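You operate a simulated robot arm through the tools that you are given. There is no shell and no other tool. Be economical: measure what you need, move in short steps, check, and stop when the job is done.

You run a simulated robot arm. Do the job below in one go: nothing can be reset, and whatever is moved stays where it is left.

Task
Put the black bundle on the top of the desk.
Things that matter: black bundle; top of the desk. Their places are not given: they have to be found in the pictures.

The check looks at the end state, three seconds after you hand in, the way a careful person would. Anything else that was tipped, shoved, dropped, spilled or broken makes it a failure.

Robot
A 7-joint arm with a two-finger parallel gripper, fixed in place. Base frame: the origin is at the foot of the arm, x ahead of it, y to its left, z up. Units: cm, rad, N and s.
Its first joint turns from -1.152 to 1.152 rad. Payload 2.6 kg.
Tool frame: the origin (TCP) lies between the finger pads and is the grasp point; the fingertips stand 3 cm ahead of it; z points along the fingers, y is the line along which they close. The gripper opens to 9.4 cm. The fingers are 2.8 cm wide and 1 cm thick; the gripper's body (5 by 9.6 cm) begins 5.5 cm behind the TCP.
Orientation is told as [roll, pitch, yaw] about the base's x, y, z axes, in that order, counted from this pose: with the fingers straight down and closing along the base's y, the tool's x points along the base's -x, its y along +y and its z along -z.

Tools
- The arm moves only by the tool arm_command. Its argument "increments" is a list of rows, each a list of 3 entries, a list of its own where there are three numbers: the opening, from 0 (shut) to 1 (fully open), then the shift along the tool's x, y, z in units of 50 mm (1.0 is 50 mm), then the turn, a rotation vector about the tool's x, y, z in units of 6 degrees (1.0 is 6 degrees). In form: [[claw, [tx, ty, tz], [rx, ry, rz]], ...]. A call has 1 to 8 rows; each row shifts and turns the commanded pose from where the row before left it, along the tool's axes as they then stand. A call with a number of a shift or a turn outside -1 to 1 is refused whole. Rows are played at 5 a second. More than 5 cm and 0.15 rad between two rows, or a gripper value outside its range, and nothing of the call is played. A pose out of reach is approached as far as the arm can. The call stops where the force on the tool passes 40 N (or 10 N more than at its start, if that is more) or the arm is blocked; 0.2 s more then pass. Each finger travels about 7.2 cm/s and halts on what it meets, pressing with about 39 N; the grip force reading is that of the motor and also rises with nothing between the fingers. The clock runs only during rows and for 0.2 s after the last one: add rows that do not move to give the fingers time. It gives the time, the measured TCP pose, the force on the tool (base axes), the opening and the grip force at its end, in the units of the frame above (readings bear some noise), and new pictures: "pictures" is both (left out), scene, wrist or none.
- Cameras (640 x 400 px; columns grow to the right, rows downward): "scene" is fixed at [0.72, 41.39, 57.12]; the picture's right is [-0.95, -0.31, 0.00], its down [-0.16, 0.48, -0.86] and it looks along [0.27, -0.82, -0.50] (base axes); focal length 271 px, centre (320, 200). "wrist" rides on the gripper at [-3.7, 0, -5.8] in the tool frame; the picture's right is [0.00, -1.00, 0.00], its down [0.97, 0.00, -0.24] and it looks along [0.24, 0.00, 0.97] (tool axes); focal length 218 px, centre (320, 200).
- point_at(camera, pixels): for up to 12 pixels [column, row] of the newest picture of that camera ("zoom" is the newest enlarged one), the place [x, y, z] in the base frame of the surface seen there, good to about 0.2 cm. It takes no simulated time.
- close_up(camera, box): a new picture of the part [left, top, right, bottom] of that camera's present view, enlarged. It takes no simulated time.
- sign_off(): hands the job in; it is judged then, once.

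Go step by step. Measure first, check grasps and placings, and put right what went wrong. The budget is 60 turns and 170 pictures, counting those below and the enlarged ones. Unless the task says otherwise, let go and move clear before handing in, and close with one line.

The tools are called after ">>>" as a command line: name --argument value ..., lists and objects as JSON in quotes. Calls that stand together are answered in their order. arm_command: Moves the arm, as the interface text tells. Its arguments: {"type":"object","properties":{"increments":{"type":"array","items":{"type":"array"}},"pictures":{"type":"string","enum":["both","scene","wrist","none"]}},"required":["increments"]} The other tools are called the same way: point_at (camera, pixels) gives the place of the surface under pixels of a picture; close_up (camera, box) takes an enlarged picture of a part of a camera's view; sign_off () hands the job in.

At the start:

```text
t: 0.0
tcp_pos: [36.57, -9.45, 40.81]
tcp_rot: [0.002, -0.003, -0.002]
wrist_force: [-0.1, -0.5, 0.8]
gripper_width: 9.41
grasp_force: 0.1
```

scene: 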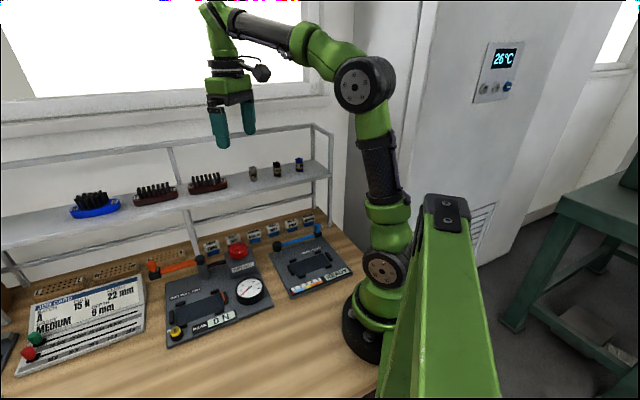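
wrist: 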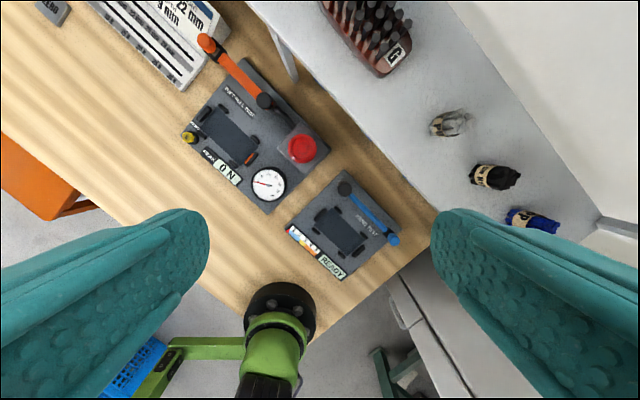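

The wrist picture shows three small bundles on the shelf, near (450,123), (495,177) and (530,218), and the middle one looks black. I'll enlarge and measure.

>>> close_up --camera "wrist" --box '[400, 80, 600, 240]'

>>> close_up --camera "scene" --box '[180, 120, 360, 260]'

>>> point_at --camera "wrist" --pixels '[[480, 175], [508, 179], [494, 165], [494, 188], [470, 200], [430, 165], [330, 20], [395, 205], [350, 310], [200, 250], [280, 290], [180, 210]]'

>>> point_at --camera "scene" --pixels '[[277, 169], [277, 163], [253, 172], [299, 164], [277, 185], [312, 130], [330, 200], [180, 375], [300, 350], [260, 340], [100, 380], [310, 310]]'

```text
2.50 times, centred on (500, 160) of wrist
```

zoom: 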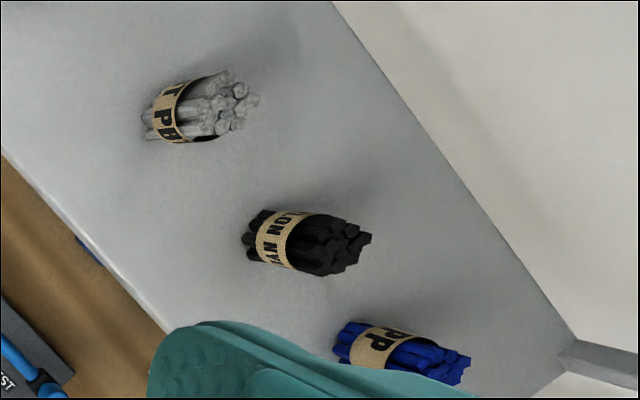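

```text
2.86 times, centred on (270, 190) of scene
```

zoom: 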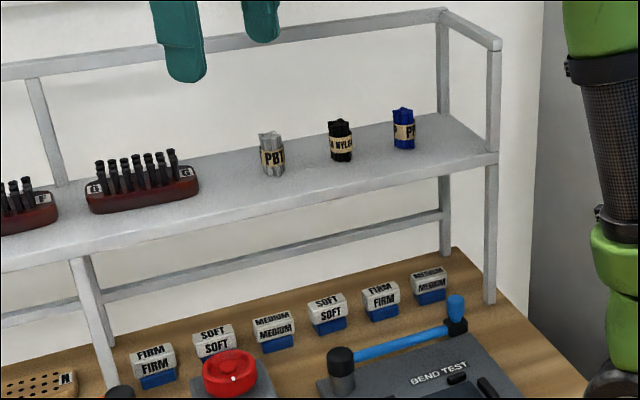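

```text
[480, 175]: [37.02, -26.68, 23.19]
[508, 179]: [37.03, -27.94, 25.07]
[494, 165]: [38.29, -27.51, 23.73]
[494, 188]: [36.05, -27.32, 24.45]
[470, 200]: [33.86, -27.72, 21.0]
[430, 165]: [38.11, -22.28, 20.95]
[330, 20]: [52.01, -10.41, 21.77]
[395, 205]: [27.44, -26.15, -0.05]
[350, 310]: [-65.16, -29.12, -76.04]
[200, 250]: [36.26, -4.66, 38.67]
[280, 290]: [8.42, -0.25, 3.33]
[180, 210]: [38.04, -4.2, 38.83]
```

```text
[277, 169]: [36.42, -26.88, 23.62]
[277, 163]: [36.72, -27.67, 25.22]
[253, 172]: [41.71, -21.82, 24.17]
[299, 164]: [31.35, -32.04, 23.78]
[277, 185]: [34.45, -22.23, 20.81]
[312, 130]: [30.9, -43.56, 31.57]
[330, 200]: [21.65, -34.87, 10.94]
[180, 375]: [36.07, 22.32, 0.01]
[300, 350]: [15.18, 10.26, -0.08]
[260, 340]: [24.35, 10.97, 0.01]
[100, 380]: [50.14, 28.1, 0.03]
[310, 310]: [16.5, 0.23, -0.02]
```

The black bundle stands at about (37,-27.3) on the shelf (z≈21). The wooden desk top is at z≈0. Next I'll measure the shelf edges, the rail and the free desk area.

>>> point_at --camera "scene" --pixels '[[303, 124], [250, 133], [215, 138], [329, 136], [318, 166], [316, 126], [290, 190], [200, 218], [190, 345], [270, 300], [345, 270], [300, 268]]'

>>> point_at --camera "wrist" --pixels '[[600, 220], [540, 130], [500, 75], [380, 150], [430, 200], [270, 215], [150, 170], [100, 150], [100, 200], [180, 262], [30, 130], [230, 240]]'

>>> close_up --camera "scene" --box '[0, 220, 400, 400]'

```text
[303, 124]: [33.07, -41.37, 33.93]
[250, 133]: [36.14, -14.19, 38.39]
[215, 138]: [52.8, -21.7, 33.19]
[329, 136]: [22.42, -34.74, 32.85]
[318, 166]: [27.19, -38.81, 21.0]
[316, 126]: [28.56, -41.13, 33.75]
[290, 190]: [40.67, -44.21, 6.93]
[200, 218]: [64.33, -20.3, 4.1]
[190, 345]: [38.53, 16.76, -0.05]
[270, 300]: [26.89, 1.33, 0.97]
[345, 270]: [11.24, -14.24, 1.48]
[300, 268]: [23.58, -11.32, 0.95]
```

```text
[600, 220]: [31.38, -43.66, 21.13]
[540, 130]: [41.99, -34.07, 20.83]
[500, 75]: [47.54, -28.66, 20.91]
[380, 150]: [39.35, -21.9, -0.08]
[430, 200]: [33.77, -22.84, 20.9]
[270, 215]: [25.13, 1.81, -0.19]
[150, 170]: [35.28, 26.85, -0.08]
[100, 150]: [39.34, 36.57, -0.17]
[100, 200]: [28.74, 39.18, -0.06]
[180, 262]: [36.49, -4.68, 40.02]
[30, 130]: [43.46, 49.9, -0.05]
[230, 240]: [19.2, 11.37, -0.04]
```

```text
1.60 times, centred on (200, 310) of scene
```

zoom: 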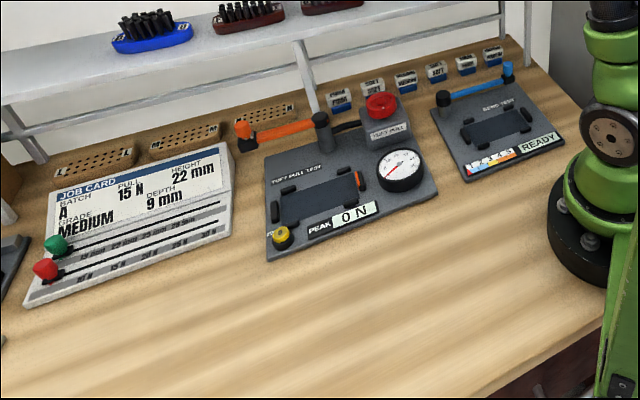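

The back rail sits about 7 cm behind the bundle at z≈33, and the neighbours are 7 cm away along the 44° row. I'll close across the shelf depth with yaw ≈ +44°, so first I move above the bundle and turn.

>>> arm_command --increments '[[0.7, [-0.02, -0.9, 0], [0, 0, 0]], [0.7, [-0.02, -0.9, 0], [0, 0, 0]], [0.7, [-0.02, -0.9, 0], [0, 0, 0]], [0.7, [0, -0.9, 0], [0, 0, 0]]]' --pictures "none"

>>> arm_command --increments '[[0.7, [0, 0, 0], [0, 0, -0.92]], [0.7, [0, 0, 0], [0, 0, -0.92]], [0.7, [0, 0, 0], [0, 0, -0.92]], [0.7, [0, 0, 0], [0, 0, -0.92]], [0.7, [0, 0, 0], [0, 0, -0.92]], [0.7, [0, 0, 0], [0, 0, -0.92]], [0.7, [0, 0, 0], [0, 0, -0.92]], [0.7, [0, 0, 0], [0, 0, -0.92]]]'

```text
t: 1.0
tcp_pos: [36.88, -27.52, 40.74]
tcp_rot: [0.002, -0.001, 0.0]
wrist_force: [0.2, -0.2, 0.3]
gripper_width: 6.55
grasp_force: 0.1
```

```text
t: 2.8
tcp_pos: [36.92, -27.53, 40.89]
tcp_rot: [0.0, -0.004, 0.772]
wrist_force: [0.9, -0.2, -0.3]
gripper_width: 6.58
grasp_force: 0.0
```

scene: 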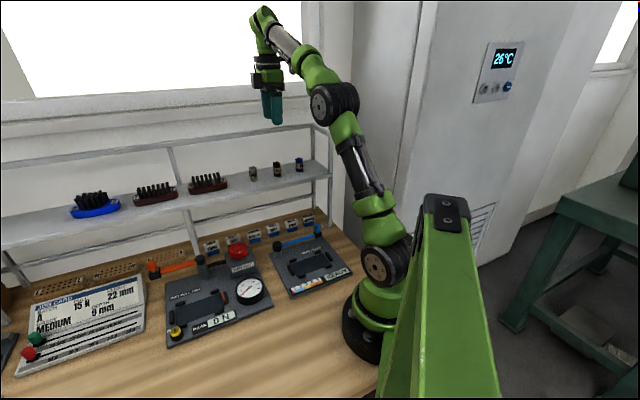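
wrist: 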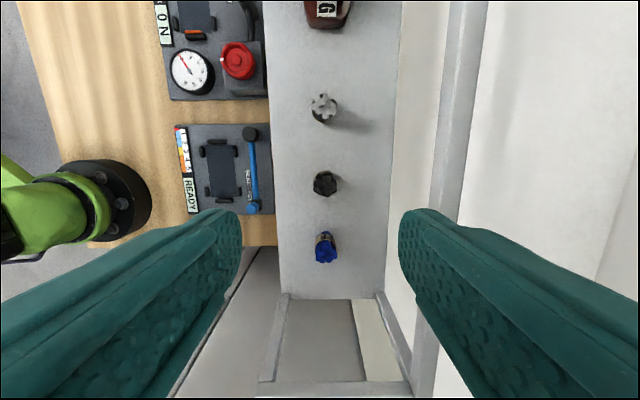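

The gripper is now over the bundle, seen at (325,184), with its closing line across the shelf. I'll measure the bundle's edges precisely.

>>> close_up --camera "wrist" --box '[290, 160, 360, 204]'

>>> point_at --camera "wrist" --pixels '[[325, 180], [316, 183], [334, 183], [326, 173], [325, 192], [440, 150], [400, 120], [326, 240], [323, 105]]'

```text
9.09 times, centred on (325, 182) of wrist
```

zoom: 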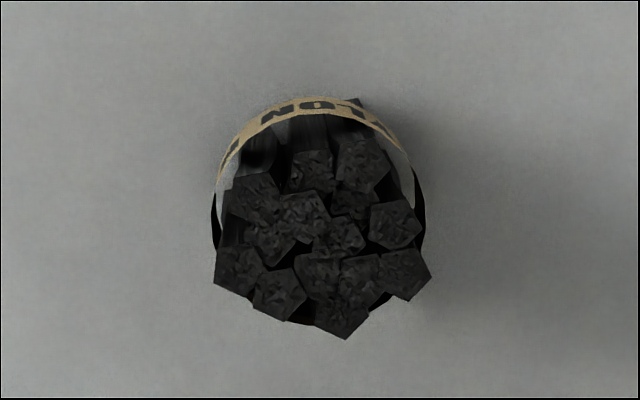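

```text
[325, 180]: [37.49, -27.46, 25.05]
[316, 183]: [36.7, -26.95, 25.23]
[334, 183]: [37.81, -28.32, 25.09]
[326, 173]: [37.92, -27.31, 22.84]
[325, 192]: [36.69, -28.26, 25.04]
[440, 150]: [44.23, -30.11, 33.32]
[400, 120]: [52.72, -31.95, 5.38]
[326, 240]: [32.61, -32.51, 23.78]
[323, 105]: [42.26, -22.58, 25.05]
```

The bundle's centre is about (37.2,-27.7), its top at z≈25.1 and its width ≈2 cm. I'll correct by 0.3 cm and come down most of the way, then check.

>>> arm_command --increments '[[0.6, [-0.016, -0.063, 0.5], [0, 0, 0]], [0.6, [0, 0, 0.6], [0, 0, 0]], [0.6, [0, 0, 0.6], [0, 0, 0]], [0.6, [0, 0, 0.5], [0, 0, 0]], [0.6, [0, 0, 0], [0, 0, 0]]]'

```text
t: 4.0
tcp_pos: [37.25, -27.52, 29.83]
tcp_rot: [0.0, -0.004, 0.769]
wrist_force: [0.2, -0.5, 0.1]
gripper_width: 5.63
grasp_force: 0.2
```

scene: 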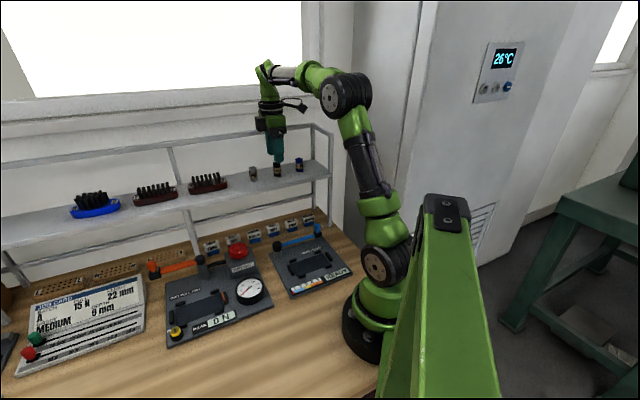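
wrist: 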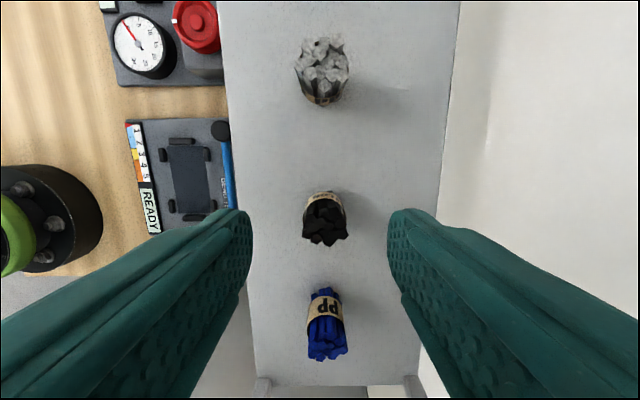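

The bundle at (325,220) lies midway between the fingers (250 and 388), clear of its neighbours. I'll go down to z≈24.3 and close.

>>> arm_command --increments '[[0.6, [0, -0.02, 0.4], [0, 0, 0]], [0.6, [0, 0, 0.4], [0, 0, 0]], [0.6, [0, 0, 0.3], [0, 0, 0]], [0.6, [0, 0, 0], [0, 0, 0]]]'

```text
t: 5.0
tcp_pos: [37.27, -27.6, 24.38]
tcp_rot: [0.0, -0.003, 0.769]
wrist_force: [-0.3, -0.7, 0.4]
gripper_width: 5.62
grasp_force: 0.2
```

scene: 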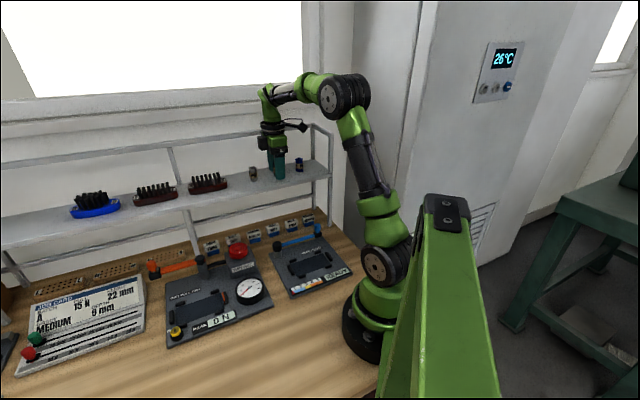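
wrist: 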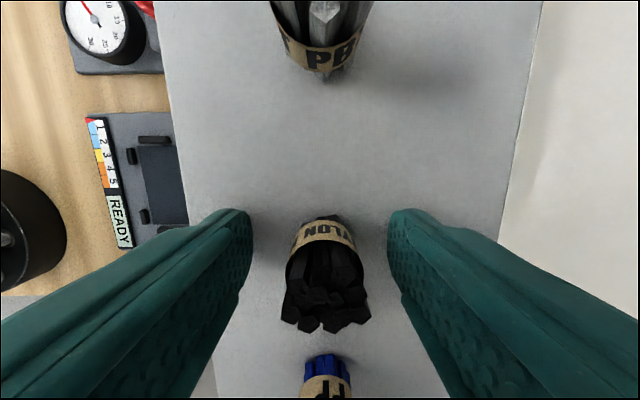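

The bundle is between the pads. Closing.

>>> arm_command --increments '[[0.35, [0, 0, 0], [0, 0, 0]], [0.15, [0, 0, 0], [0, 0, 0]], [0.1, [0, 0, 0], [0, 0, 0]], [0.1, [0, 0, 0], [0, 0, 0]]]'

```text
t: 6.0
tcp_pos: [37.13, -27.63, 24.27]
tcp_rot: [0.001, -0.002, 0.77]
wrist_force: [-0.3, 0.8, 0.0]
gripper_width: 2.22
grasp_force: 38.8
```

scene: 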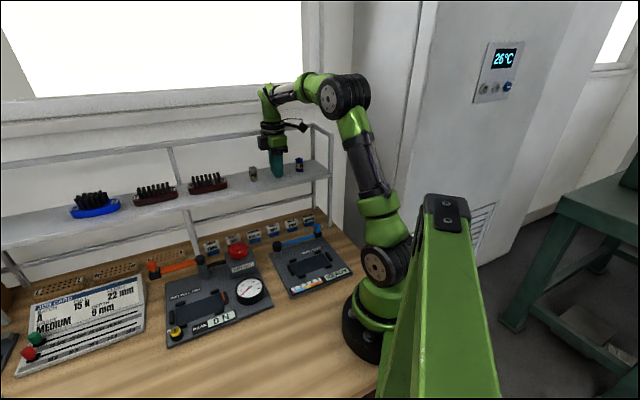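
wrist: 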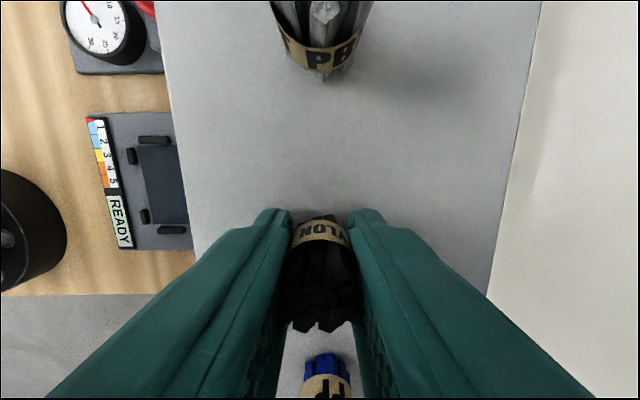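

The fingers halted at 2.22 cm on the bundle with force 38.8 N. Lifting straight up.

>>> arm_command --increments '[[0.1, [0, 0, -0.4], [0, 0, 0]], [0.1, [0, 0, -0.5], [0, 0, 0]], [0.1, [0, 0, -0.5], [0, 0, 0]], [0.1, [0, 0, -0.5], [0, 0, 0]], [0.1, [0, 0, -0.5], [0, 0, 0]], [0.1, [0, 0, 0], [0, 0, 0]]]'

```text
t: 7.4
tcp_pos: [37.16, -27.68, 36.35]
tcp_rot: [-0.001, -0.004, 0.769]
wrist_force: [0.2, 0.0, -0.2]
gripper_width: 2.2
grasp_force: 38.8
```

scene: 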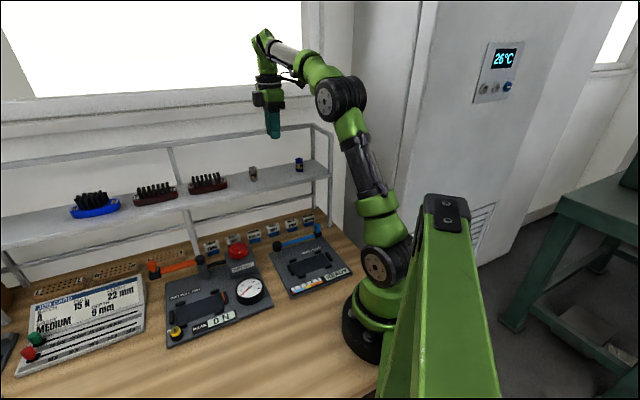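
wrist: 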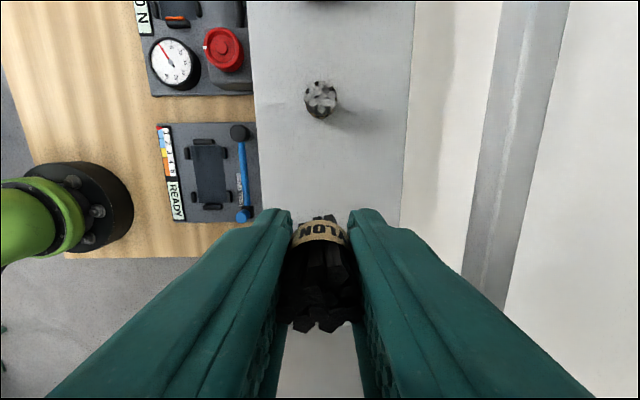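

The bundle came up cleanly, and the grey and blue ones still stand. I'll carry it at height to the clear front strip of the desk near (28,18).

>>> arm_command --increments '[[0.1, [-0.419, 0.653, 0], [0, 0, 0]], [0.1, [-0.419, 0.653, 0], [0, 0, 0]], [0.1, [-0.419, 0.653, 0], [0, 0, 0]], [0.1, [-0.419, 0.653, 0], [0, 0, 0]], [0.1, [-0.419, 0.653, 0], [0, 0, 0]], [0.1, [-0.419, 0.653, 0], [0, 0, 0]]]' --pictures "none"

>>> arm_command --increments '[[0.1, [-0.419, 0.653, 0], [0, 0, 0]], [0.1, [-0.419, 0.653, 0], [0, 0, 0]], [0.1, [-0.419, 0.653, 0], [0, 0, 0]], [0.1, [-0.419, 0.653, 0], [0, 0, 0]], [0.1, [-0.419, 0.653, 0], [0, 0, 0]], [0.1, [-0.419, 0.653, 0], [0, 0, 0]], [0.1, [0, 0, 0], [0, 0, 0]]]'

```text
t: 8.8
tcp_pos: [32.57, -4.9, 36.47]
tcp_rot: [0.0, -0.003, 0.768]
wrist_force: [0.8, -0.8, 0.4]
gripper_width: 2.2
grasp_force: 39.0
```

```text
t: 10.4
tcp_pos: [28.0, 17.91, 36.48]
tcp_rot: [0.001, -0.004, 0.769]
wrist_force: [-0.3, -0.2, 0.3]
gripper_width: 2.21
grasp_force: 38.7
```

scene: 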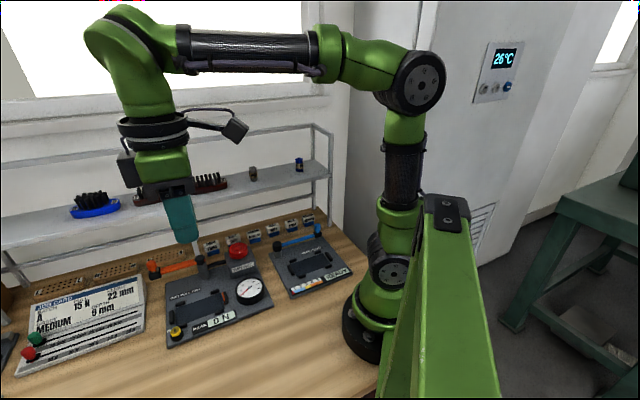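
wrist: 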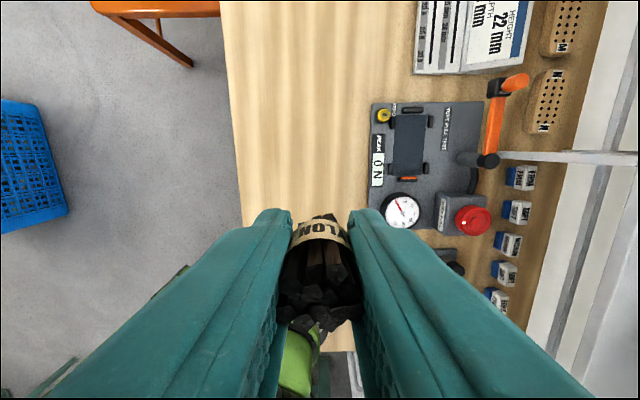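

The target spot, (320,166) in the wrist view, is clear wood: the desk edge is near column 240 and the panel near column 370. I'll check the green post nearby before lowering.

>>> point_at --camera "wrist" --pixels '[[320, 166], [240, 166], [370, 166], [165, 285], [185, 270], [295, 360]]'

>>> point_at --camera "scene" --pixels '[[445, 210], [425, 250], [450, 350], [400, 380], [480, 300]]'

```text
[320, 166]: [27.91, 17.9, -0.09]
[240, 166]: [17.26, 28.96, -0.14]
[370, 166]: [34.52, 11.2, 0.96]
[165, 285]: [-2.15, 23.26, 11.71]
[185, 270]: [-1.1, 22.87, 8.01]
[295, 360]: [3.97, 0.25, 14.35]
```

```text
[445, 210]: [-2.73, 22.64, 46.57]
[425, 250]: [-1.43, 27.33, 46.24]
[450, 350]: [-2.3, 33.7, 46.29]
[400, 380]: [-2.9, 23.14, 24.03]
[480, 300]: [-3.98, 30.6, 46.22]
```

The spot is bare desk at z≈0 and the post (x≈-2) is well away. I'll lower to just above the surface.

>>> arm_command --increments '[[0.1, [0, 0, 0.8], [0, 0, 0]], [0.1, [0, 0, 0.9], [0, 0, 0]], [0.1, [0, 0, 0.9], [0, 0, 0]], [0.1, [0, 0, 0.9], [0, 0, 0]], [0.1, [0, 0, 0.9], [0, 0, 0]], [0.1, [0, 0, 0.9], [0, 0, 0]], [0.1, [0, 0, 0.85], [0, 0, 0]], [0.1, [0, 0, 0], [0, 0, 0]]]'

```text
t: 12.2
tcp_pos: [27.9, 18.05, 5.61]
tcp_rot: [0.0, -0.002, 0.77]
wrist_force: [-0.5, -0.8, -0.4]
gripper_width: 2.18
grasp_force: 38.8
```

scene: 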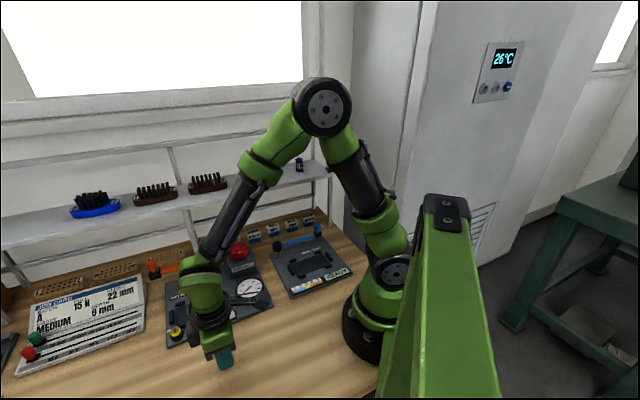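
wrist: 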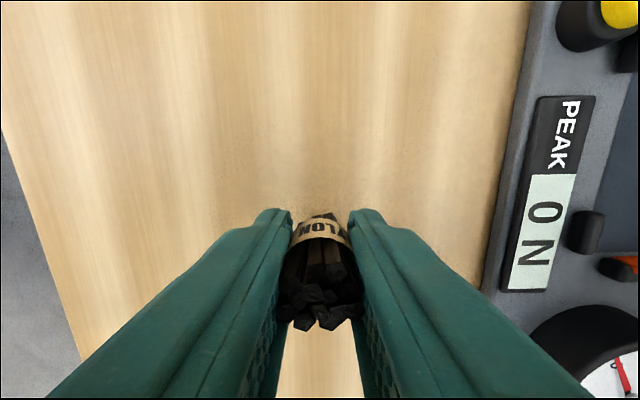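

TCP is at z=5.6 with contact expected at about 3.3. I'll ease down in small steps.

>>> arm_command --increments '[[0.1, [0, 0, 0.2], [0, 0, 0]], [0.1, [0, 0, 0.16], [0, 0, 0]], [0.1, [0, 0, 0.05], [0, 0, 0]], [0.1, [0, 0, 0.03], [0, 0, 0]], [0.1, [0, 0, 0], [0, 0, 0]]]'

```text
t: 13.4
tcp_pos: [28.11, 17.99, 3.36]
tcp_rot: [0.002, -0.004, 0.768]
wrist_force: [0.2, -0.3, -0.4]
gripper_width: 2.2
grasp_force: 38.8
```

scene: 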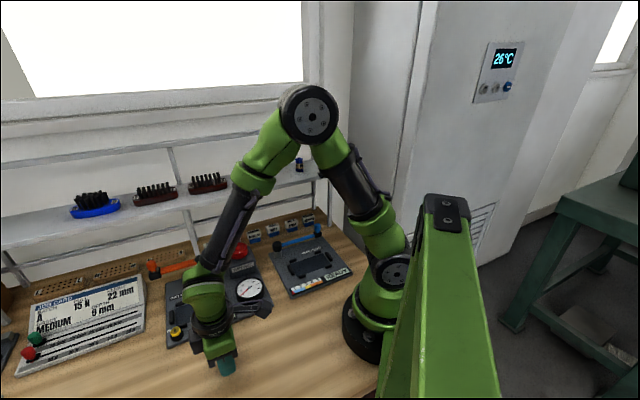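
wrist: 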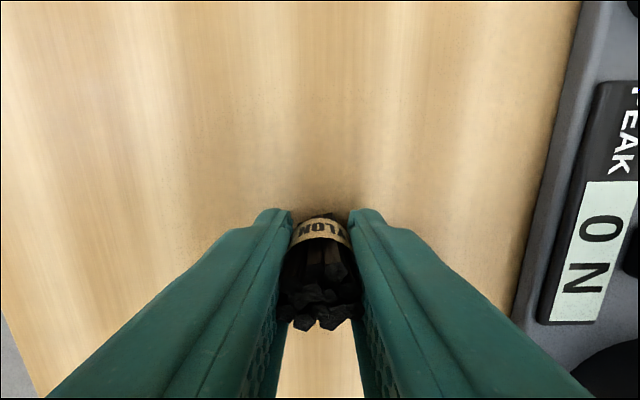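

No contact force yet at z=3.36. A few finer steps down.

>>> arm_command --increments '[[0.1, [0, 0, 0.02], [0, 0, 0]], [0.1, [0, 0, 0.02], [0, 0, 0]], [0.1, [0, 0, 0], [0, 0, 0]]]' --pictures "none"

```text
t: 14.2
tcp_pos: [28.18, 17.95, 3.36]
tcp_rot: [-0.001, -0.003, 0.769]
wrist_force: [-4.0, -0.5, 15.7]
gripper_width: 2.22
grasp_force: 38.5
```

The force has risen to 15.7 N upward, so the bundle is resting on the desk. Opening gently.

>>> arm_command --increments '[[0.28, [0, 0, -0.02], [0, 0, 0]], [0.35, [0, 0, 0], [0, 0, 0]], [0.5, [0, 0, 0], [0, 0, 0]], [0.6, [0, 0, 0], [0, 0, 0]], [0.6, [0, 0, 0], [0, 0, 0]]]'

```text
t: 15.4
tcp_pos: [28.12, 17.88, 3.41]
tcp_rot: [0.002, -0.003, 0.769]
wrist_force: [-0.1, 0.5, 0.9]
gripper_width: 5.66
grasp_force: 0.1
```

scene: 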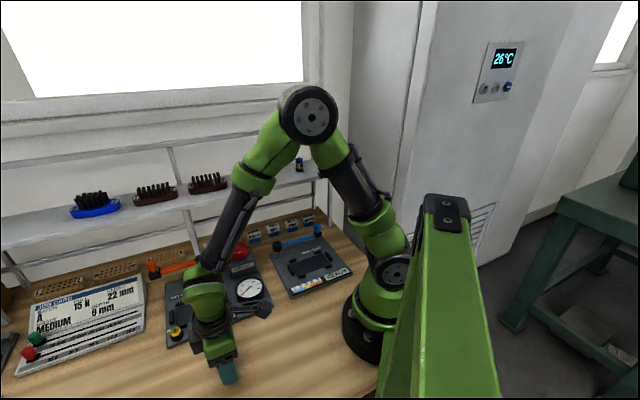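
wrist: 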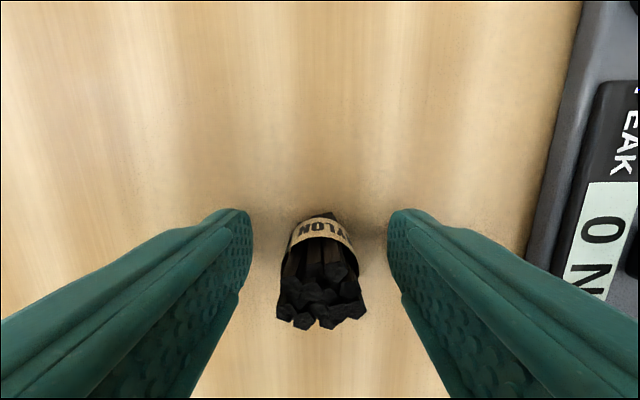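

The bundle stands free between the open fingers. Withdrawing straight up.

>>> arm_command --increments '[[0.6, [0, 0, -0.3], [0, 0, 0]], [0.6, [0, 0, -0.5], [0, 0, 0]], [0.6, [0, 0, -0.7], [0, 0, 0]], [0.6, [0, 0, -0.8], [0, 0, 0]], [0.6, [0, 0, -0.8], [0, 0, 0]], [0.6, [0, 0, -0.8], [0, 0, 0]], [0.6, [0, 0, -0.8], [0, 0, 0]], [0.6, [0, 0, 0], [0, 0, 0]]]'

```text
t: 17.2
tcp_pos: [28.02, 17.74, 26.96]
tcp_rot: [-0.001, -0.004, 0.77]
wrist_force: [-0.5, -0.1, -0.6]
gripper_width: 5.64
grasp_force: 0.1
```

scene: 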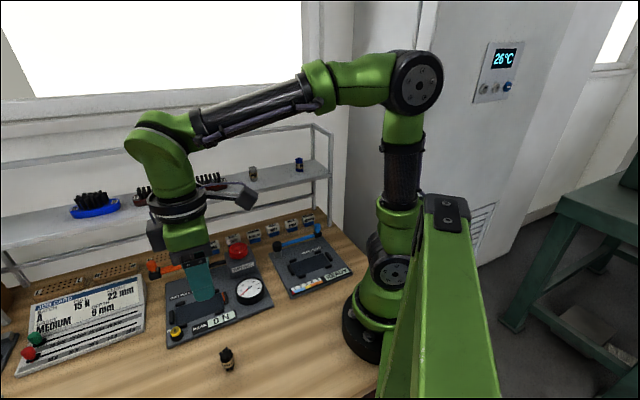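
wrist: 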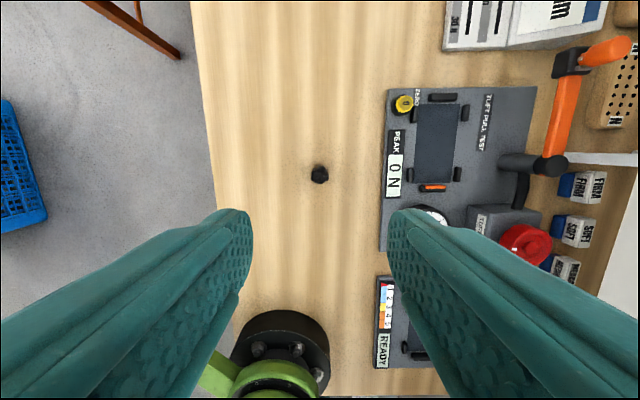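

The bundle stands upright on the bare desk, at (227,359) in the scene view, and everything else is where it was. Handing in.

>>> sign_off

```text
The job is handed in.
```

The black bundle is standing upright on the clear front part of the desk top, the gripper is released and clear of it, and the last pictures show nothing else moved.
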